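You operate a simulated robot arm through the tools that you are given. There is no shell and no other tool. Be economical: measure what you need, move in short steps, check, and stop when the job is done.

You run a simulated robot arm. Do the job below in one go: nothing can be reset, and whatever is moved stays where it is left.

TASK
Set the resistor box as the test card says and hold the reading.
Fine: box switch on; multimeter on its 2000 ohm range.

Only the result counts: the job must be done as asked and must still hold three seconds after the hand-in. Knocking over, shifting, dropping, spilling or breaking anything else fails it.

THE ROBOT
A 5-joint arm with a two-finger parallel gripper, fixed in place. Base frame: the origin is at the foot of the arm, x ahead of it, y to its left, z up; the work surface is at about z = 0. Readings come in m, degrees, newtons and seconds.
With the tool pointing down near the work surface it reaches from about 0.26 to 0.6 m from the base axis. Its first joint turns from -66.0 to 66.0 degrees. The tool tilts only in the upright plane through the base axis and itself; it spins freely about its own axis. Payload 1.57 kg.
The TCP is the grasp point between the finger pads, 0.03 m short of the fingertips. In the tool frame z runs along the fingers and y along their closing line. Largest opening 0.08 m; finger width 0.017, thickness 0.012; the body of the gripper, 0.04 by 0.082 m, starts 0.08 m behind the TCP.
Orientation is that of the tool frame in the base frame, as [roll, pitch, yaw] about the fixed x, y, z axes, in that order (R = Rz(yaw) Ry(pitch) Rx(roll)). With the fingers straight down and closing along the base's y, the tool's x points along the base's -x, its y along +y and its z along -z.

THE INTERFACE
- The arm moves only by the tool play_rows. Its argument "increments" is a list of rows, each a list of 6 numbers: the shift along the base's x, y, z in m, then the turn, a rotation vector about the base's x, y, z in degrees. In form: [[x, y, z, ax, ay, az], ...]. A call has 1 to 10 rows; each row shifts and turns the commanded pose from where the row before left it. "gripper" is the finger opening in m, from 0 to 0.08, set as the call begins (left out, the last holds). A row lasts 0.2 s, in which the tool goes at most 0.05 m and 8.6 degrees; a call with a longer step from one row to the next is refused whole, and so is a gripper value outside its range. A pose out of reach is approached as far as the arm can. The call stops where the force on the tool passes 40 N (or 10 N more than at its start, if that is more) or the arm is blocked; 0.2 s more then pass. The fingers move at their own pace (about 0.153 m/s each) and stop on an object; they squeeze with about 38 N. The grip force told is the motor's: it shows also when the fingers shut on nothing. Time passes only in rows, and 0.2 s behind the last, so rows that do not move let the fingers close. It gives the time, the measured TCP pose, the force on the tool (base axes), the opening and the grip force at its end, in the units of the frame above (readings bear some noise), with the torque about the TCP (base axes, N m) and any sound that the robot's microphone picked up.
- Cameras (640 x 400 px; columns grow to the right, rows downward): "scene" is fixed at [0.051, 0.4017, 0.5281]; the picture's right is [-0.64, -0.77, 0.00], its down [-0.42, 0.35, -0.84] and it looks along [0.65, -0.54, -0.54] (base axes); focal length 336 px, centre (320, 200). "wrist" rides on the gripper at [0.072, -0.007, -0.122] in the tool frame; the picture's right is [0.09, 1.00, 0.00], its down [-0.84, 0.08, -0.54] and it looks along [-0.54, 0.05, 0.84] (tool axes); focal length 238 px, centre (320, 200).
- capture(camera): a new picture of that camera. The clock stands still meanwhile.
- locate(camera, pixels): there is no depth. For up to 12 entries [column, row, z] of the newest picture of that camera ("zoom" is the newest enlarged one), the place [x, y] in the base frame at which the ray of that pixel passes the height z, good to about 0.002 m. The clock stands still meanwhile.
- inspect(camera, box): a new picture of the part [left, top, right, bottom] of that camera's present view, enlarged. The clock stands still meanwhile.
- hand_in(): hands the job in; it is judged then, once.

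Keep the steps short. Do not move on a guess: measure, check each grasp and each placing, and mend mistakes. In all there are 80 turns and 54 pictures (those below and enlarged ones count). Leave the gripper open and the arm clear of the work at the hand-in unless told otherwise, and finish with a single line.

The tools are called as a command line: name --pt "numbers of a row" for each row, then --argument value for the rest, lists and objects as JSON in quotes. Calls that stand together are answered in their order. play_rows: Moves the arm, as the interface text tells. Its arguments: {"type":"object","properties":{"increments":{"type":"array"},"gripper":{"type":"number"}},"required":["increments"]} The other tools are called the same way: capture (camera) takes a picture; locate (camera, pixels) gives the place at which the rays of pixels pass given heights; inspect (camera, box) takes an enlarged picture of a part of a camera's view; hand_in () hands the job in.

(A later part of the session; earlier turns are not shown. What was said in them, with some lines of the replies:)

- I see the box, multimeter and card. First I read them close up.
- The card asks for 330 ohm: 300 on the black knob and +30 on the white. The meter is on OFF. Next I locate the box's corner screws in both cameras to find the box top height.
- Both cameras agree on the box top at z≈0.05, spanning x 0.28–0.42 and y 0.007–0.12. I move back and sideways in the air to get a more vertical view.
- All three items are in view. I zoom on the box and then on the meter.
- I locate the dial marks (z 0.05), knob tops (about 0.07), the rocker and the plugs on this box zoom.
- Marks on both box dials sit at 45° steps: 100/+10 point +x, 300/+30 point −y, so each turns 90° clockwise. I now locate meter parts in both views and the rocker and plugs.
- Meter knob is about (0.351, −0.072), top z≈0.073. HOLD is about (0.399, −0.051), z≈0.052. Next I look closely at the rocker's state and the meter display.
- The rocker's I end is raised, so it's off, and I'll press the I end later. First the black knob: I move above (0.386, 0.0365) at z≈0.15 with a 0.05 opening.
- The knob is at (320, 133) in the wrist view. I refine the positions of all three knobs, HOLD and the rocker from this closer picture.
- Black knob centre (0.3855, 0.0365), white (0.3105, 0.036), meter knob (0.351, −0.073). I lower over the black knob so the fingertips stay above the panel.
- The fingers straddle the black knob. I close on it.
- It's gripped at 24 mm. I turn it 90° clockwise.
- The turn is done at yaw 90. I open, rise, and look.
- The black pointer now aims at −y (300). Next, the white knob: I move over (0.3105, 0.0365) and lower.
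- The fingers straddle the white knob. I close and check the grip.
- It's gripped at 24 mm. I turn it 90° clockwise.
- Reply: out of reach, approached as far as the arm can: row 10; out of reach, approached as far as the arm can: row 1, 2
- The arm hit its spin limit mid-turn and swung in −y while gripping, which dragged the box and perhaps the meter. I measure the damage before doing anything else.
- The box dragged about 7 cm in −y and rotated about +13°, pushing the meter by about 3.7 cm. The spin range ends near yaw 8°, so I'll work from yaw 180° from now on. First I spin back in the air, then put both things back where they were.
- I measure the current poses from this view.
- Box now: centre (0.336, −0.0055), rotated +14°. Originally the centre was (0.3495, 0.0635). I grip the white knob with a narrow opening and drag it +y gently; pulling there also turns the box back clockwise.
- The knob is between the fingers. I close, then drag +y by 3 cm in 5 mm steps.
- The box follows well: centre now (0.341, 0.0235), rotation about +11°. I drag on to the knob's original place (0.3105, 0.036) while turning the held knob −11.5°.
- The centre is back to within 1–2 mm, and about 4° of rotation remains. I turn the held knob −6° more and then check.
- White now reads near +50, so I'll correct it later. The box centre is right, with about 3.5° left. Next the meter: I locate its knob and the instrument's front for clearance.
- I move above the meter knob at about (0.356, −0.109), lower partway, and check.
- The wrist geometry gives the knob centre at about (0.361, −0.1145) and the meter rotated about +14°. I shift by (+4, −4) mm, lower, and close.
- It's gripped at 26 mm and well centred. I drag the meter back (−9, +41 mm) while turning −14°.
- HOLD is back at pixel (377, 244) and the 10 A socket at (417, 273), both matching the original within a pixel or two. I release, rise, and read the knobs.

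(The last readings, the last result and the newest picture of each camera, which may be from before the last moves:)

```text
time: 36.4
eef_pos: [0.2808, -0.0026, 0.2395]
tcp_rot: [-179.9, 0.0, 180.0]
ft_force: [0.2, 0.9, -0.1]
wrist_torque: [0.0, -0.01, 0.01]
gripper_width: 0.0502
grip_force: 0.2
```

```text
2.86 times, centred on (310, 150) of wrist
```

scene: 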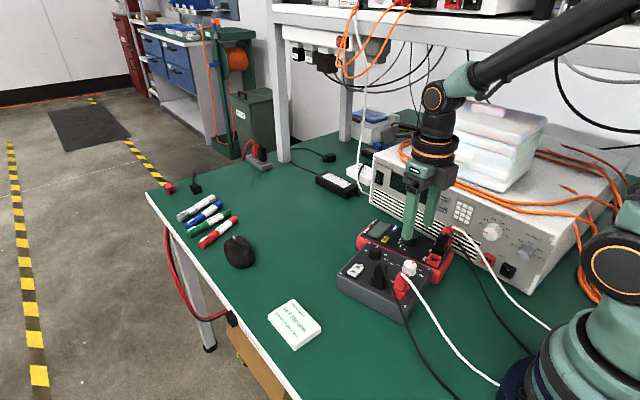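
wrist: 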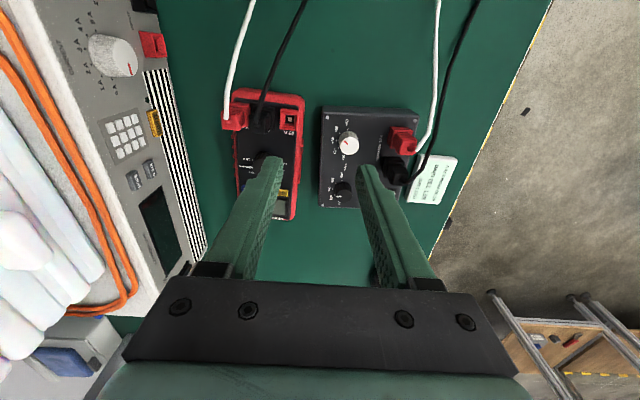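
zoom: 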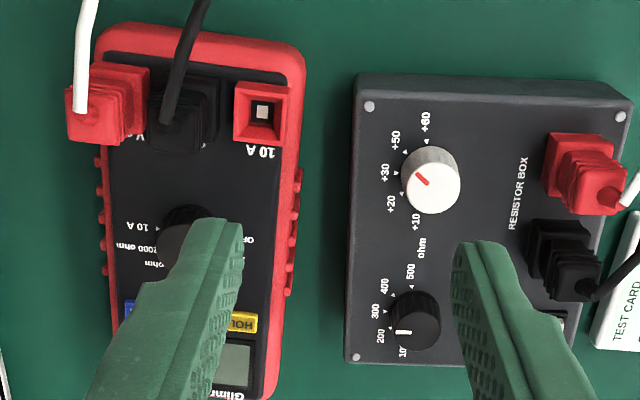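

White is at +50, so it needs +45° back. Let me measure the box's remaining rotation.

locate --camera "zoom" --pixels '[[369, 106, 0.05], [621, 117, 0.05], [355, 356, 0.05], [417, 322, 0.07], [402, 332, 0.07], [432, 186, 0.07], [412, 288, 0.05], [386, 314, 0.05], [428, 142, 0.05], [399, 174, 0.05], [258, 400, 0.03], [300, 90, 0.03]]'

```text
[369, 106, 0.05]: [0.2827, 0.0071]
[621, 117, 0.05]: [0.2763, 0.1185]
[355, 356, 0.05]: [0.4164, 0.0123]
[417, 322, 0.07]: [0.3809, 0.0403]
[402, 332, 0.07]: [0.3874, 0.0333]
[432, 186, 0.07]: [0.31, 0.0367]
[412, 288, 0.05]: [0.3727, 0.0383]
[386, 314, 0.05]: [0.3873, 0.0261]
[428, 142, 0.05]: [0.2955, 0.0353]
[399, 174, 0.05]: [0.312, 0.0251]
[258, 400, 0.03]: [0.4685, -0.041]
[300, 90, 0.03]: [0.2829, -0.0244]
```

The box corners are now within about 5 mm of their original places and the box is about 2.7° off, so I leave it. I go to the white knob at (0.3105, 0.0368) at yaw 180.

play_rows --pt "0.015 0.02 -0.03 0 0 0" --pt "0.0147 0.0192 -0.03 0 0 0" --pt "0 0 -0.03 0 0 0" --pt "0 0 -0.03 0 0 0" --pt "0 0 -0.02 0 0 0" --pt "0 0 -0.013 0 0 0" --pt "0 0 0 0 0 0"

play_rows --pt "0 0 0 0 0 0" --pt "0 0 0 0 0 0" --pt "0 0 0 0 0 0" --gripper 0.0

```text
time: 38.0
eef_pos: [0.3114, 0.0358, 0.0877]
tcp_rot: [179.9, 0.0, 179.9]
ft_force: [-0.1, -0.6, -0.3]
wrist_torque: [0.0, -0.01, 0.03]
gripper_width: 0.0501
grip_force: 0.1
```

```text
time: 38.8
eef_pos: [0.311, 0.0365, 0.0876]
tcp_rot: [-180.0, 0.0, 179.9]
ft_force: [0.6, 2.5, 0.0]
wrist_torque: [0.05, -0.19, 0.02]
gripper_width: 0.024
grip_force: 35.8
```

It's gripped and well centred. I turn it +46°.

play_rows --pt "0 0 0 0 0 8" --pt "0 0 0 0 0 8" --pt "0 0 0 0 0 8" --pt "0 0 0 0 0 8" --pt "0 0 0 0 0 8" --pt "0 0 0 0 0 6" --pt "0 0 0 0 0 0"

play_rows --pt "0 0 0 0 0 0" --pt "0 0 0.01 0 0 0" --pt "0 0 0.03 0 0 -7" --pt "0 0 0.04 0 0 -8" --pt "0 0 0.01 0 0 -8" --pt "0 0 0 0 0 -8" --pt "0 0 0 0 0 -8" --pt "0 0 0 0 0 -7" --pt "0 0 0 0 0 0" --gripper 0.05

inspect --camera "scene" --box '[330, 230, 430, 320]'

```text
time: 40.4
eef_pos: [0.3114, 0.0346, 0.0881]
tcp_rot: [179.9, 0.0, -134.0]
ft_force: [-0.2, -11.5, 10.4]
wrist_torque: [-0.47, 0.13, -0.04]
gripper_width: 0.0241
grip_force: 36.2
```

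```text
time: 42.4
eef_pos: [0.3102, 0.0364, 0.1775]
tcp_rot: [180.0, 0.0, 179.8]
ft_force: [0.4, 0.1, 0.2]
wrist_torque: [0.04, 0.02, -0.01]
gripper_width: 0.05
grip_force: 0.2
```

```text
4.44 times, centred on (380, 275) of scene
```

zoom: 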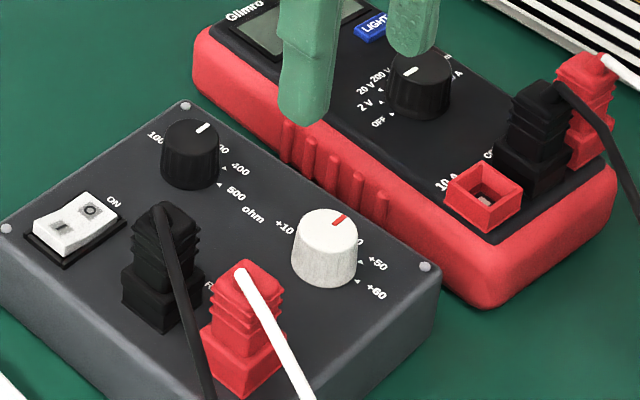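

Black is at 300 and white at +30. Next is the rocker: I close the fingers and move above its I end at about (0.389, 0.114).

play_rows --pt "0.02 0.02 0 0 0 0" --pt "0.02 0.02 0 0 0 0" --pt "0.02 0.02 0 0 0 0" --pt "0.019 0.0176 -0.02 0 0 0" --pt "0 0 -0.03 0 0 0" --pt "0 0 -0.025 0 0 0" --pt "0 0 0 0 0 0" --gripper 0.0

inspect --camera "scene" --box '[290, 230, 370, 310]'

inspect --camera "wrist" --box '[230, 80, 410, 230]'

```text
time: 44.0
eef_pos: [0.3909, 0.1129, 0.1027]
tcp_rot: [179.9, 0.0, 179.9]
ft_force: [-0.2, 0.8, 0.0]
wrist_torque: [0.01, 0.02, 0.0]
gripper_width: 0.0
grip_force: 21.3
```

```text
5.00 times, centred on (330, 270) of scene
```

zoom: 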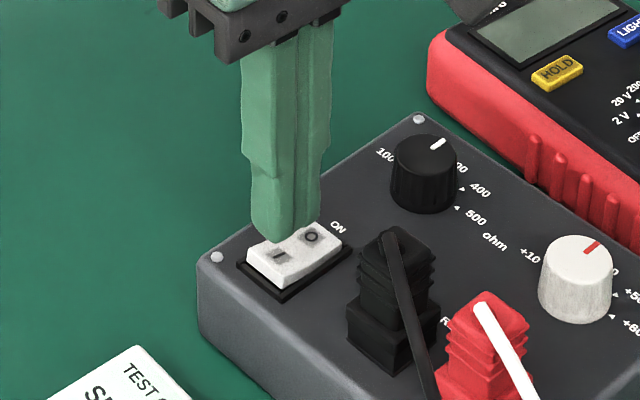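

```text
2.67 times, centred on (320, 155) of wrist
```

zoom: 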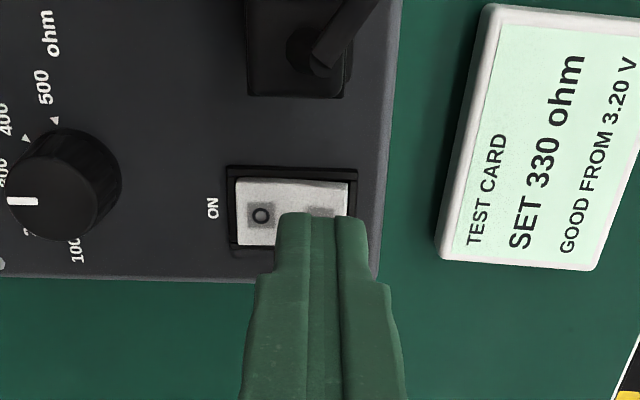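

The fingertip is over the I end. I shift 3 mm further out and press down in small steps.

play_rows --pt "0 0.003 0 0 0 0" --pt "0 0 -0.004 0 0 0" --pt "0 0 -0.004 0 0 0" --pt "0 0 -0.003 0 0 0" --pt "0 0 -0.003 0 0 0" --pt "0 0 -0.002 0 0 0" --pt "0 0 -0.002 0 0 0"

```text
time: 45.6
eef_pos: [0.3896, 0.1175, 0.0837]
tcp_rot: [-180.0, 0.0, 179.9]
ft_force: [-1.3, 1.3, 1.6]
wrist_torque: [0.01, 0.01, 0.0]
gripper_width: 0.0
grip_force: 21.8
```

inspect --camera "scene" --box '[300, 250, 350, 295]'

```text
8.89 times, centred on (325, 272) of scene
```

zoom: 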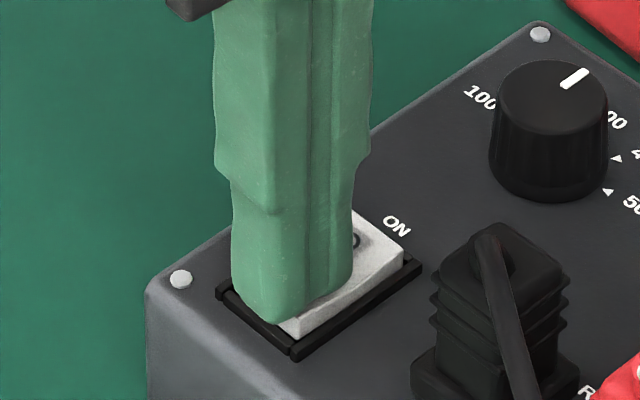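

The O end is now up, so the switch is on. I rise and travel over the meter knob, which I released at (0.3514, −0.0736), opening to 0.05.

play_rows --pt "0 0 0.03 0 0 0" --pt "0 0 0.04 0 0 0" --pt "-0.01 -0.04 0.01 0 0 0" --pt "-0.01 -0.04 0 0 0 0" --pt "-0.01 -0.04 0 0 0 0" --pt "-0.008 -0.04 0 0 0 0" --pt "0 -0.031 0 0 0 0" --pt "0 0 -0.02 0 0 0" --pt "0 0 0 0 0 0" --gripper 0.05

inspect --camera "scene" --box '[300, 210, 430, 310]'

```text
time: 47.6
eef_pos: [0.3523, -0.0755, 0.1435]
tcp_rot: [180.0, 0.0, -180.0]
ft_force: [-1.0, 0.0, 0.6]
wrist_torque: [-0.01, 0.04, -0.01]
gripper_width: 0.0499
grip_force: 0.0
```

```text
4.00 times, centred on (365, 260) of scene
```

zoom: 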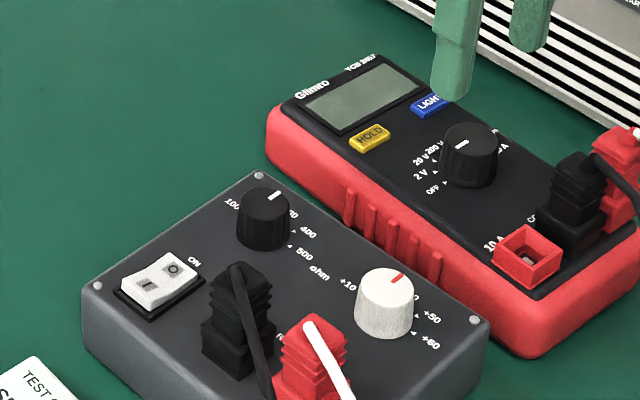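

The rocker's I end is down. I lower over the meter knob and grip.

play_rows --pt "-0.0005 0.001 -0.025 0 0 0" --pt "0 0 -0.02 0 0 0" --pt "0 0 -0.009 0 0 0" --pt "0 0 0 0 0 0"

play_rows --pt "0 0 0 0 0 0" --pt "0 0 0 0 0 0" --pt "0 0 0 0 0 0" --gripper 0.0

```text
time: 48.6
eef_pos: [0.3512, -0.0737, 0.0908]
tcp_rot: [179.9, 0.0, 179.9]
ft_force: [-0.4, -0.1, 0.3]
wrist_torque: [0.0, 0.0, 0.01]
gripper_width: 0.05
grip_force: 0.0
```

```text
time: 49.4
eef_pos: [0.352, -0.0728, 0.0906]
tcp_rot: [-179.9, -0.1, 179.8]
ft_force: [-1.0, -2.8, 0.5]
wrist_torque: [-0.09, -0.21, -0.07]
gripper_width: 0.0266
grip_force: 37.4
```

It's gripped and centred. I turn −80° first, checking reach.

play_rows --pt "0 0 0 0 0 -8" --pt "0 0 0 0 0 -8" --pt "0 0 0 0 0 -8" --pt "0 0 0 0 0 -8" --pt "0 0 0 0 0 -8" --pt "0 0 0 0 0 -8" --pt "0 0 0 0 0 -8" --pt "0 0 0 0 0 -8" --pt "0 0 0 0 0 -8" --pt "0 0 0 0 0 -8"

```text
time: 51.6
eef_pos: [0.3508, -0.0742, 0.0892]
tcp_rot: [-179.9, 0.0, 99.8]
ft_force: [0.7, 0.1, -0.7]
wrist_torque: [0.09, 0.02, 0.02]
gripper_width: 0.0268
grip_force: 37.6
```

All is fine. I turn the remaining −70°, ending near yaw 30, well inside the limit found earlier.

play_rows --pt "0 0 0 0 0 -8" --pt "0 0 0 0 0 -8" --pt "0 0 0 0 0 -8" --pt "0 0 0 0 0 -8" --pt "0 0 0 0 0 -8" --pt "0 0 0 0 0 -8"

play_rows --pt "0 0 0 0 0 -8" --pt "0 0 0 0 0 -8" --pt "0 0 0 0 0 -6" --pt "0 0 0 0 0 0"

play_rows --pt "0 0 0 0 0 0" --pt "0 0 0.01 0 0 0" --pt "0 0 0.03 0 0 0" --pt "0 0 0.03 0 0 0" --pt "0 0 0 0 0 0" --gripper 0.05

inspect --camera "scene" --box '[350, 210, 430, 280]'

```text
time: 53.0
eef_pos: [0.3502, -0.075, 0.0904]
tcp_rot: [-179.9, -0.1, 51.8]
ft_force: [1.1, 0.1, -0.9]
wrist_torque: [0.09, -0.09, 0.0]
gripper_width: 0.027
grip_force: 37.1
```

```text
time: 54.0
eef_pos: [0.3508, -0.0739, 0.0904]
tcp_rot: [179.9, 0.0, 29.8]
ft_force: [1.1, -0.2, 0.8]
wrist_torque: [0.04, -0.1, -0.01]
gripper_width: 0.0271
grip_force: 37.4
```

```text
time: 55.2
eef_pos: [0.3508, -0.0729, 0.1613]
tcp_rot: [-180.0, 0.0, 29.9]
ft_force: [0.6, 0.3, 0.4]
wrist_torque: [0.05, 0.02, 0.01]
gripper_width: 0.0499
grip_force: 0.1
```

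```text
5.71 times, centred on (390, 245) of scene
```

zoom: 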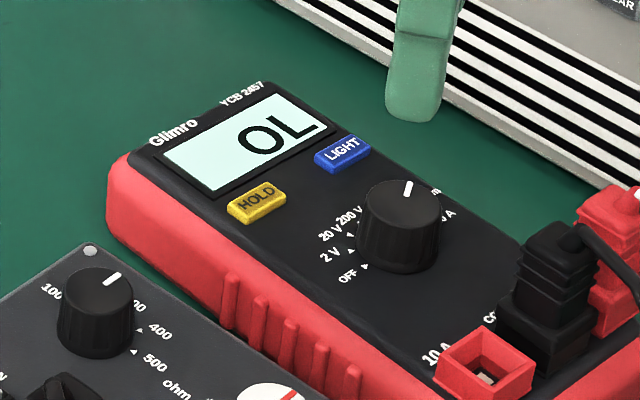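

The display shows "OL", so either the range is one short or the box switch isn't on. I read the knob and rocker with the wrist camera.

capture --camera "wrist"

```text
10 pictures are left
```

wrist: 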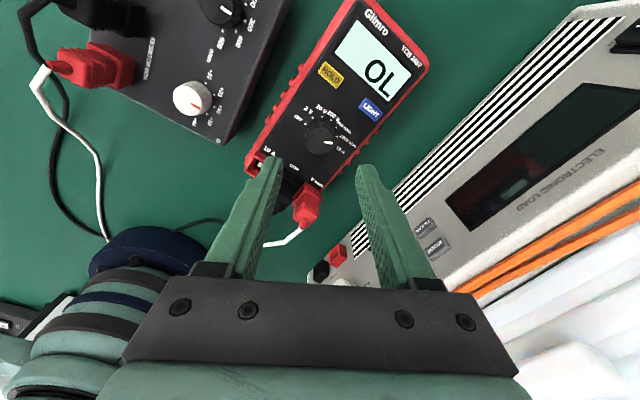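

inspect --camera "wrist" --box '[275, 90, 375, 165]'

```text
5.33 times, centred on (325, 128) of wrist
```

zoom: 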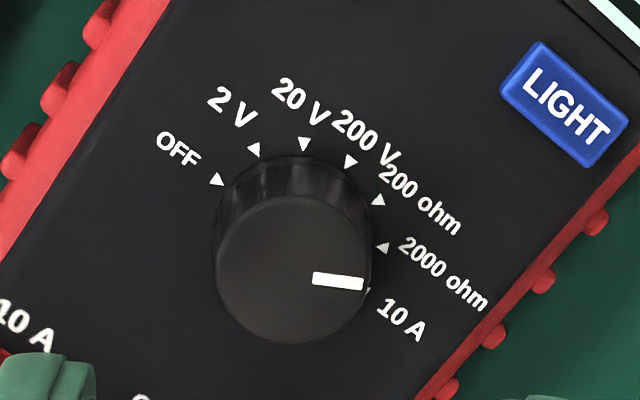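

The pointer is parallel to the 2000 ohm mark, so the range is right. OL must come from the box switch, so I look at the rocker.

inspect --camera "scene" --box '[305, 258, 355, 295]'

```text
10.81 times, centred on (330, 276) of scene
```

zoom: 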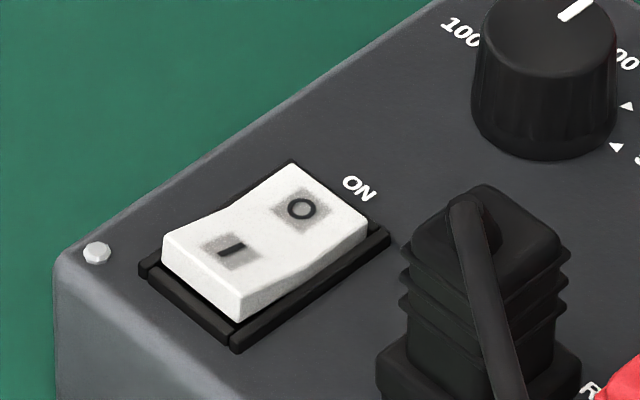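

The I end is still up, so the press was too shallow and it sprang back. I locate it precisely and press again deeper.

locate --camera "scene" --pixels '[[322, 280.8, 0.058], [319.2, 282.5, 0.058], [328.5, 277, 0.053], [319, 287, 0.05]]'

```text
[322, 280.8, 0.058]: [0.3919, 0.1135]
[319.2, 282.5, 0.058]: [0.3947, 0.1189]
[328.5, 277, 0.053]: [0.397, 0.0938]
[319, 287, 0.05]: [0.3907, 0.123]
```

I raise and rotate back to yaw 180 while closing, then move above (0.391, 0.110).

play_rows --pt "0 0.02 0.01 0 0 8.5" --pt "0 0.03 0 0 0 8.5" --pt "0.01 0.03 0 0 0 8.5" --pt "0.01 0.03 0 0 0 8.5" --pt "0.01 0.03 0 0 0 8.5" --pt "0.01 0.03 0 0 0 8.5" --pt "0 0.013 0 0 0 8.5" --pt "0 0 0 0 0 8.5" --pt "0 0 0 0 0 8.5" --pt "0 0 0 0 0 8.5" --gripper 0.0

play_rows --pt "0 0 0 0 0 8.5" --pt "0 0 0 0 0 8.5" --pt "0 0 0 0 0 8.5" --pt "0 0 0 0 0 8.5" --pt "0 0 0 0 0 8.5" --pt "0 0 0 0 0 8.5" --pt "0 0 0 0 0 8.5" --pt "0 0 -0.03 0 0 5.5" --pt "0 0 -0.03 0 0 0" --pt "0 0 0 0 0 0"

```text
time: 57.4
eef_pos: [0.3921, 0.1093, 0.1699]
tcp_rot: [180.0, 0.0, 115.2]
ft_force: [-0.3, 0.4, -0.7]
wrist_torque: [0.0, 0.01, 0.0]
gripper_width: 0.0
grip_force: 21.6
```

```text
time: 59.6
eef_pos: [0.3927, 0.1088, 0.1114]
tcp_rot: [180.0, 0.1, -180.0]
ft_force: [-1.2, 0.1, 0.2]
wrist_torque: [0.0, 0.01, 0.02]
gripper_width: 0.0
grip_force: 21.2
```

I lower to about z 0.087 and then press in small steps, watching force and sound.

play_rows --pt "0 0.002 -0.01 0 0 0" --pt "0 0 -0.01 0 0 0" --pt "0 0 -0.004 0 0 0" --pt "0 0 -0.002 0 0 0" --pt "0 0 -0.002 0 0 0"

play_rows --pt "0 0 -0.001 0 0 0" --pt "0 0 -0.001 0 0 0" --pt "0 0 -0.001 0 0 0" --pt "0 0 0 0 0 0"

```text
time: 60.8
eef_pos: [0.3917, 0.1108, 0.0839]
tcp_rot: [-179.9, 0.0, 179.9]
ft_force: [-11.7, 0.1, 27.5]
wrist_torque: [-0.19, 0.26, -0.07]
gripper_width: 0.0
grip_force: 21.9
```

```text
time: 61.2
eef_pos: [0.3927, 0.1108, 0.0842]
tcp_rot: [-180.0, 0.0, 179.8]
ft_force: [-1.5, -0.7, 3.9]
wrist_torque: [-0.02, 0.05, -0.01]
gripper_width: 0.0001
grip_force: 21.5
stopped in row 1: the force on the tool passed its limit at 44 N (the readings are from after the stop); the commanded pose is now the measured one
```

The force reached 44 N and then dropped. I check the display and rocker.

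play_rows --pt "0 0 0.02 0 0 0" --pt "0 0 0.04 0 0 0" --pt "0 0 0.02 0 0 0" --pt "0 0 0 0 0 0"

inspect --camera "scene" --box '[302, 215, 412, 295]'

```text
time: 62.2
eef_pos: [0.3922, 0.1103, 0.1635]
tcp_rot: [180.0, 0.0, 179.8]
ft_force: [0.4, -0.7, -0.2]
wrist_torque: [-0.01, -0.01, -0.01]
gripper_width: 0.0
grip_force: 21.5
```

```text
5.00 times, centred on (357, 255) of scene
```

zoom: 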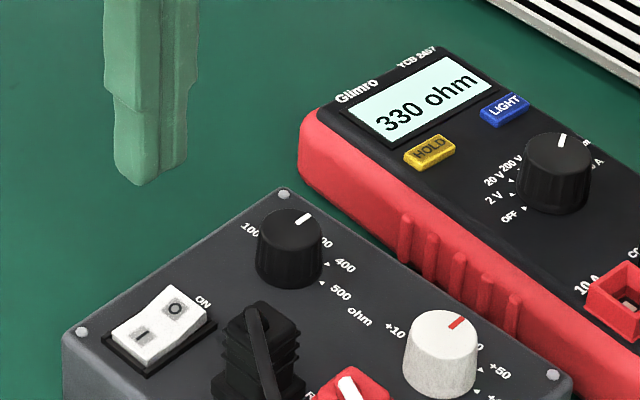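

It reads 330 ohm. Now HOLD, at pixel (378.8, 245) in the scene view.

locate --camera "scene" --pixels '[[378.8, 245, 0.052], [378.8, 245, 0.054]]'

play_rows --pt "0.002 -0.03 0 0 0 0" --pt "0.002 -0.03 0 0 0 0" --pt "0.002 -0.03 0 0 0 0" --pt "0.001 -0.03 0 0 0 0" --pt "0 -0.03 0 0 0 0" --pt "0 -0.011 -0.02 0 0 0" --pt "0 0 -0.03 0 0 0" --pt "0 0 -0.01 0 0 0" --pt "0 0 0 0 0 0"

inspect --camera "wrist" --box '[220, 80, 400, 220]'

```text
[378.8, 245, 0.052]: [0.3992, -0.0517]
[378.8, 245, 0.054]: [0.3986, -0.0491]
```

```text
time: 64.2
eef_pos: [0.4001, -0.0496, 0.1021]
tcp_rot: [180.0, 0.0, 179.8]
ft_force: [-0.9, 0.1, 0.1]
wrist_torque: [0.0, 0.01, 0.01]
gripper_width: 0.0
grip_force: 21.3
```

```text
2.86 times, centred on (310, 150) of wrist
```

zoom: 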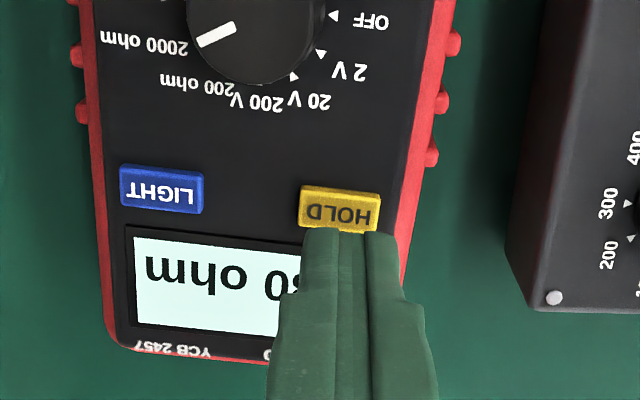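

The wrist gives HOLD at (0.397, −0.0525). I shift by 2 mm and press gently in small steps.

play_rows --pt "-0.002 -0.002 -0.005 0 0 0" --pt "0 0 -0.006 0 0 0" --pt "0 0 -0.004 0 0 0" --pt "0 0 -0.002 0 0 0" --pt "0 0 -0.001 0 0 0" --pt "0 0 -0.001 0 0 0"

```text
time: 65.6
eef_pos: [0.3967, -0.0516, 0.0851]
tcp_rot: [-180.0, 0.0, 179.8]
ft_force: [-0.3, 0.0, 0.2]
wrist_torque: [0.01, -0.02, -0.01]
gripper_width: 0.0002
grip_force: 21.3
```

There's no contact yet. I continue.

play_rows --pt "0 0 -0.001 0 0 0" --pt "0 0 -0.001 0 0 0"

```text
time: 66.2
eef_pos: [0.3965, -0.0518, 0.0819]
tcp_rot: [180.0, 0.0, 179.9]
ft_force: [0.0, 0.2, -0.1]
wrist_torque: [0.02, 0.02, -0.01]
gripper_width: 0.0001
grip_force: 21.0
```

play_rows --pt "0 0 -0.001 0 0 0" --pt "0 0 -0.001 0 0 0"

```text
time: 66.8
eef_pos: [0.3969, -0.0523, 0.0801]
tcp_rot: [-179.9, 0.1, 179.9]
ft_force: [0.0, -0.8, 0.2]
wrist_torque: [-0.01, -0.02, -0.03]
gripper_width: 0.0002
grip_force: 21.4
```

play_rows --pt "0 0 -0.001 0 0 0" --pt "0 0 -0.001 0 0 0"

```text
time: 67.4
eef_pos: [0.3967, -0.052, 0.0798]
tcp_rot: [180.0, -0.1, 179.9]
ft_force: [-1.9, -0.5, 2.3]
wrist_torque: [-0.03, 0.0, -0.03]
gripper_width: 0.0001
grip_force: 21.2
heard: click
```

A click was heard. I lift straight up and look at the display.

play_rows --pt "0 0 0.01 0 0 0" --pt "0 0 0.03 0 0 0" --pt "0 0.01 0.04 0 0 0" --pt "-0.03 0.02 0.04 0 0 0" --pt "-0.03 0.02 0.03 0 0 0" --pt "0 0 0 0 0 0" --gripper 0.06

inspect --camera "scene" --box '[302, 210, 422, 300]'

```text
refused: row 4 steps farther than a row can; nothing moved
```

```text
4.44 times, centred on (362, 255) of scene
```

zoom: 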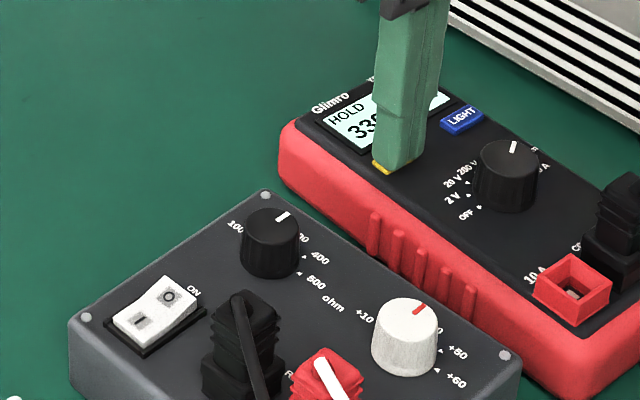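

The display shows HOLD, and the lift was refused for too long a step. I lift with shorter steps and open once clear.

play_rows --pt "0 0 0.01 0 0 0" --pt "0 0 0.03 0 0 0" --pt "0 0 0.04 0 0 0" --pt "-0.02 0.02 0.03 0 0 0" --pt "-0.02 0.02 0.03 0 0 0" --pt "0 0 0 0 0 0"

play_rows --pt "0 0 0 0 0 0" --pt "0 0 0 0 0 0" --pt "0 0 0 0 0 0" --gripper 0.08

capture --camera "scene"

inspect --camera "scene" --box '[302, 210, 422, 300]'

```text
time: 68.8
eef_pos: [0.3576, -0.0112, 0.2196]
tcp_rot: [179.9, 0.0, 180.0]
ft_force: [0.8, 0.5, -0.5]
wrist_torque: [0.0, -0.01, -0.01]
gripper_width: 0.0001
grip_force: 21.4
```

```text
time: 69.6
eef_pos: [0.3578, -0.0118, 0.2182]
tcp_rot: [179.9, 0.0, 179.9]
ft_force: [1.1, -0.1, -0.6]
wrist_torque: [0.02, 0.01, 0.03]
gripper_width: 0.0802
grip_force: 0.1
```

```text
4 pictures are left
```

scene: 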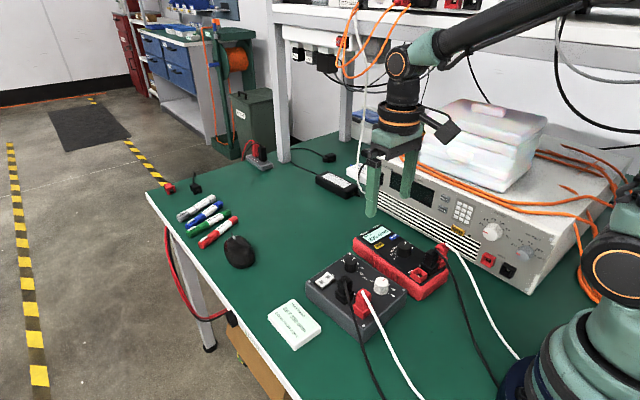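

```text
4.44 times, centred on (362, 255) of scene
```

zoom: 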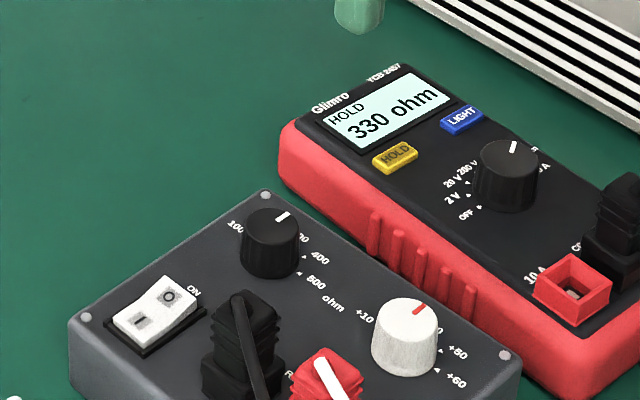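

The meter shows HOLD 330 ohm, with the box at 300 + 30 and switched on. The box and meter are back near their original places, the gripper is open and the arm is clear, so I hand in.

hand_in

```text
The job is handed in.
```

The box is set to 330 ohm (300 + 30) and switched on, and the meter on its 2000 ohm range is holding "330 ohm"; mid-job the arm hit its spin limit and dragged the box about 7 cm and the meter about 4 cm, and I moved both back, leaving the box within about 5 mm and 3° and the meter within about a pixel or two in the scene view.
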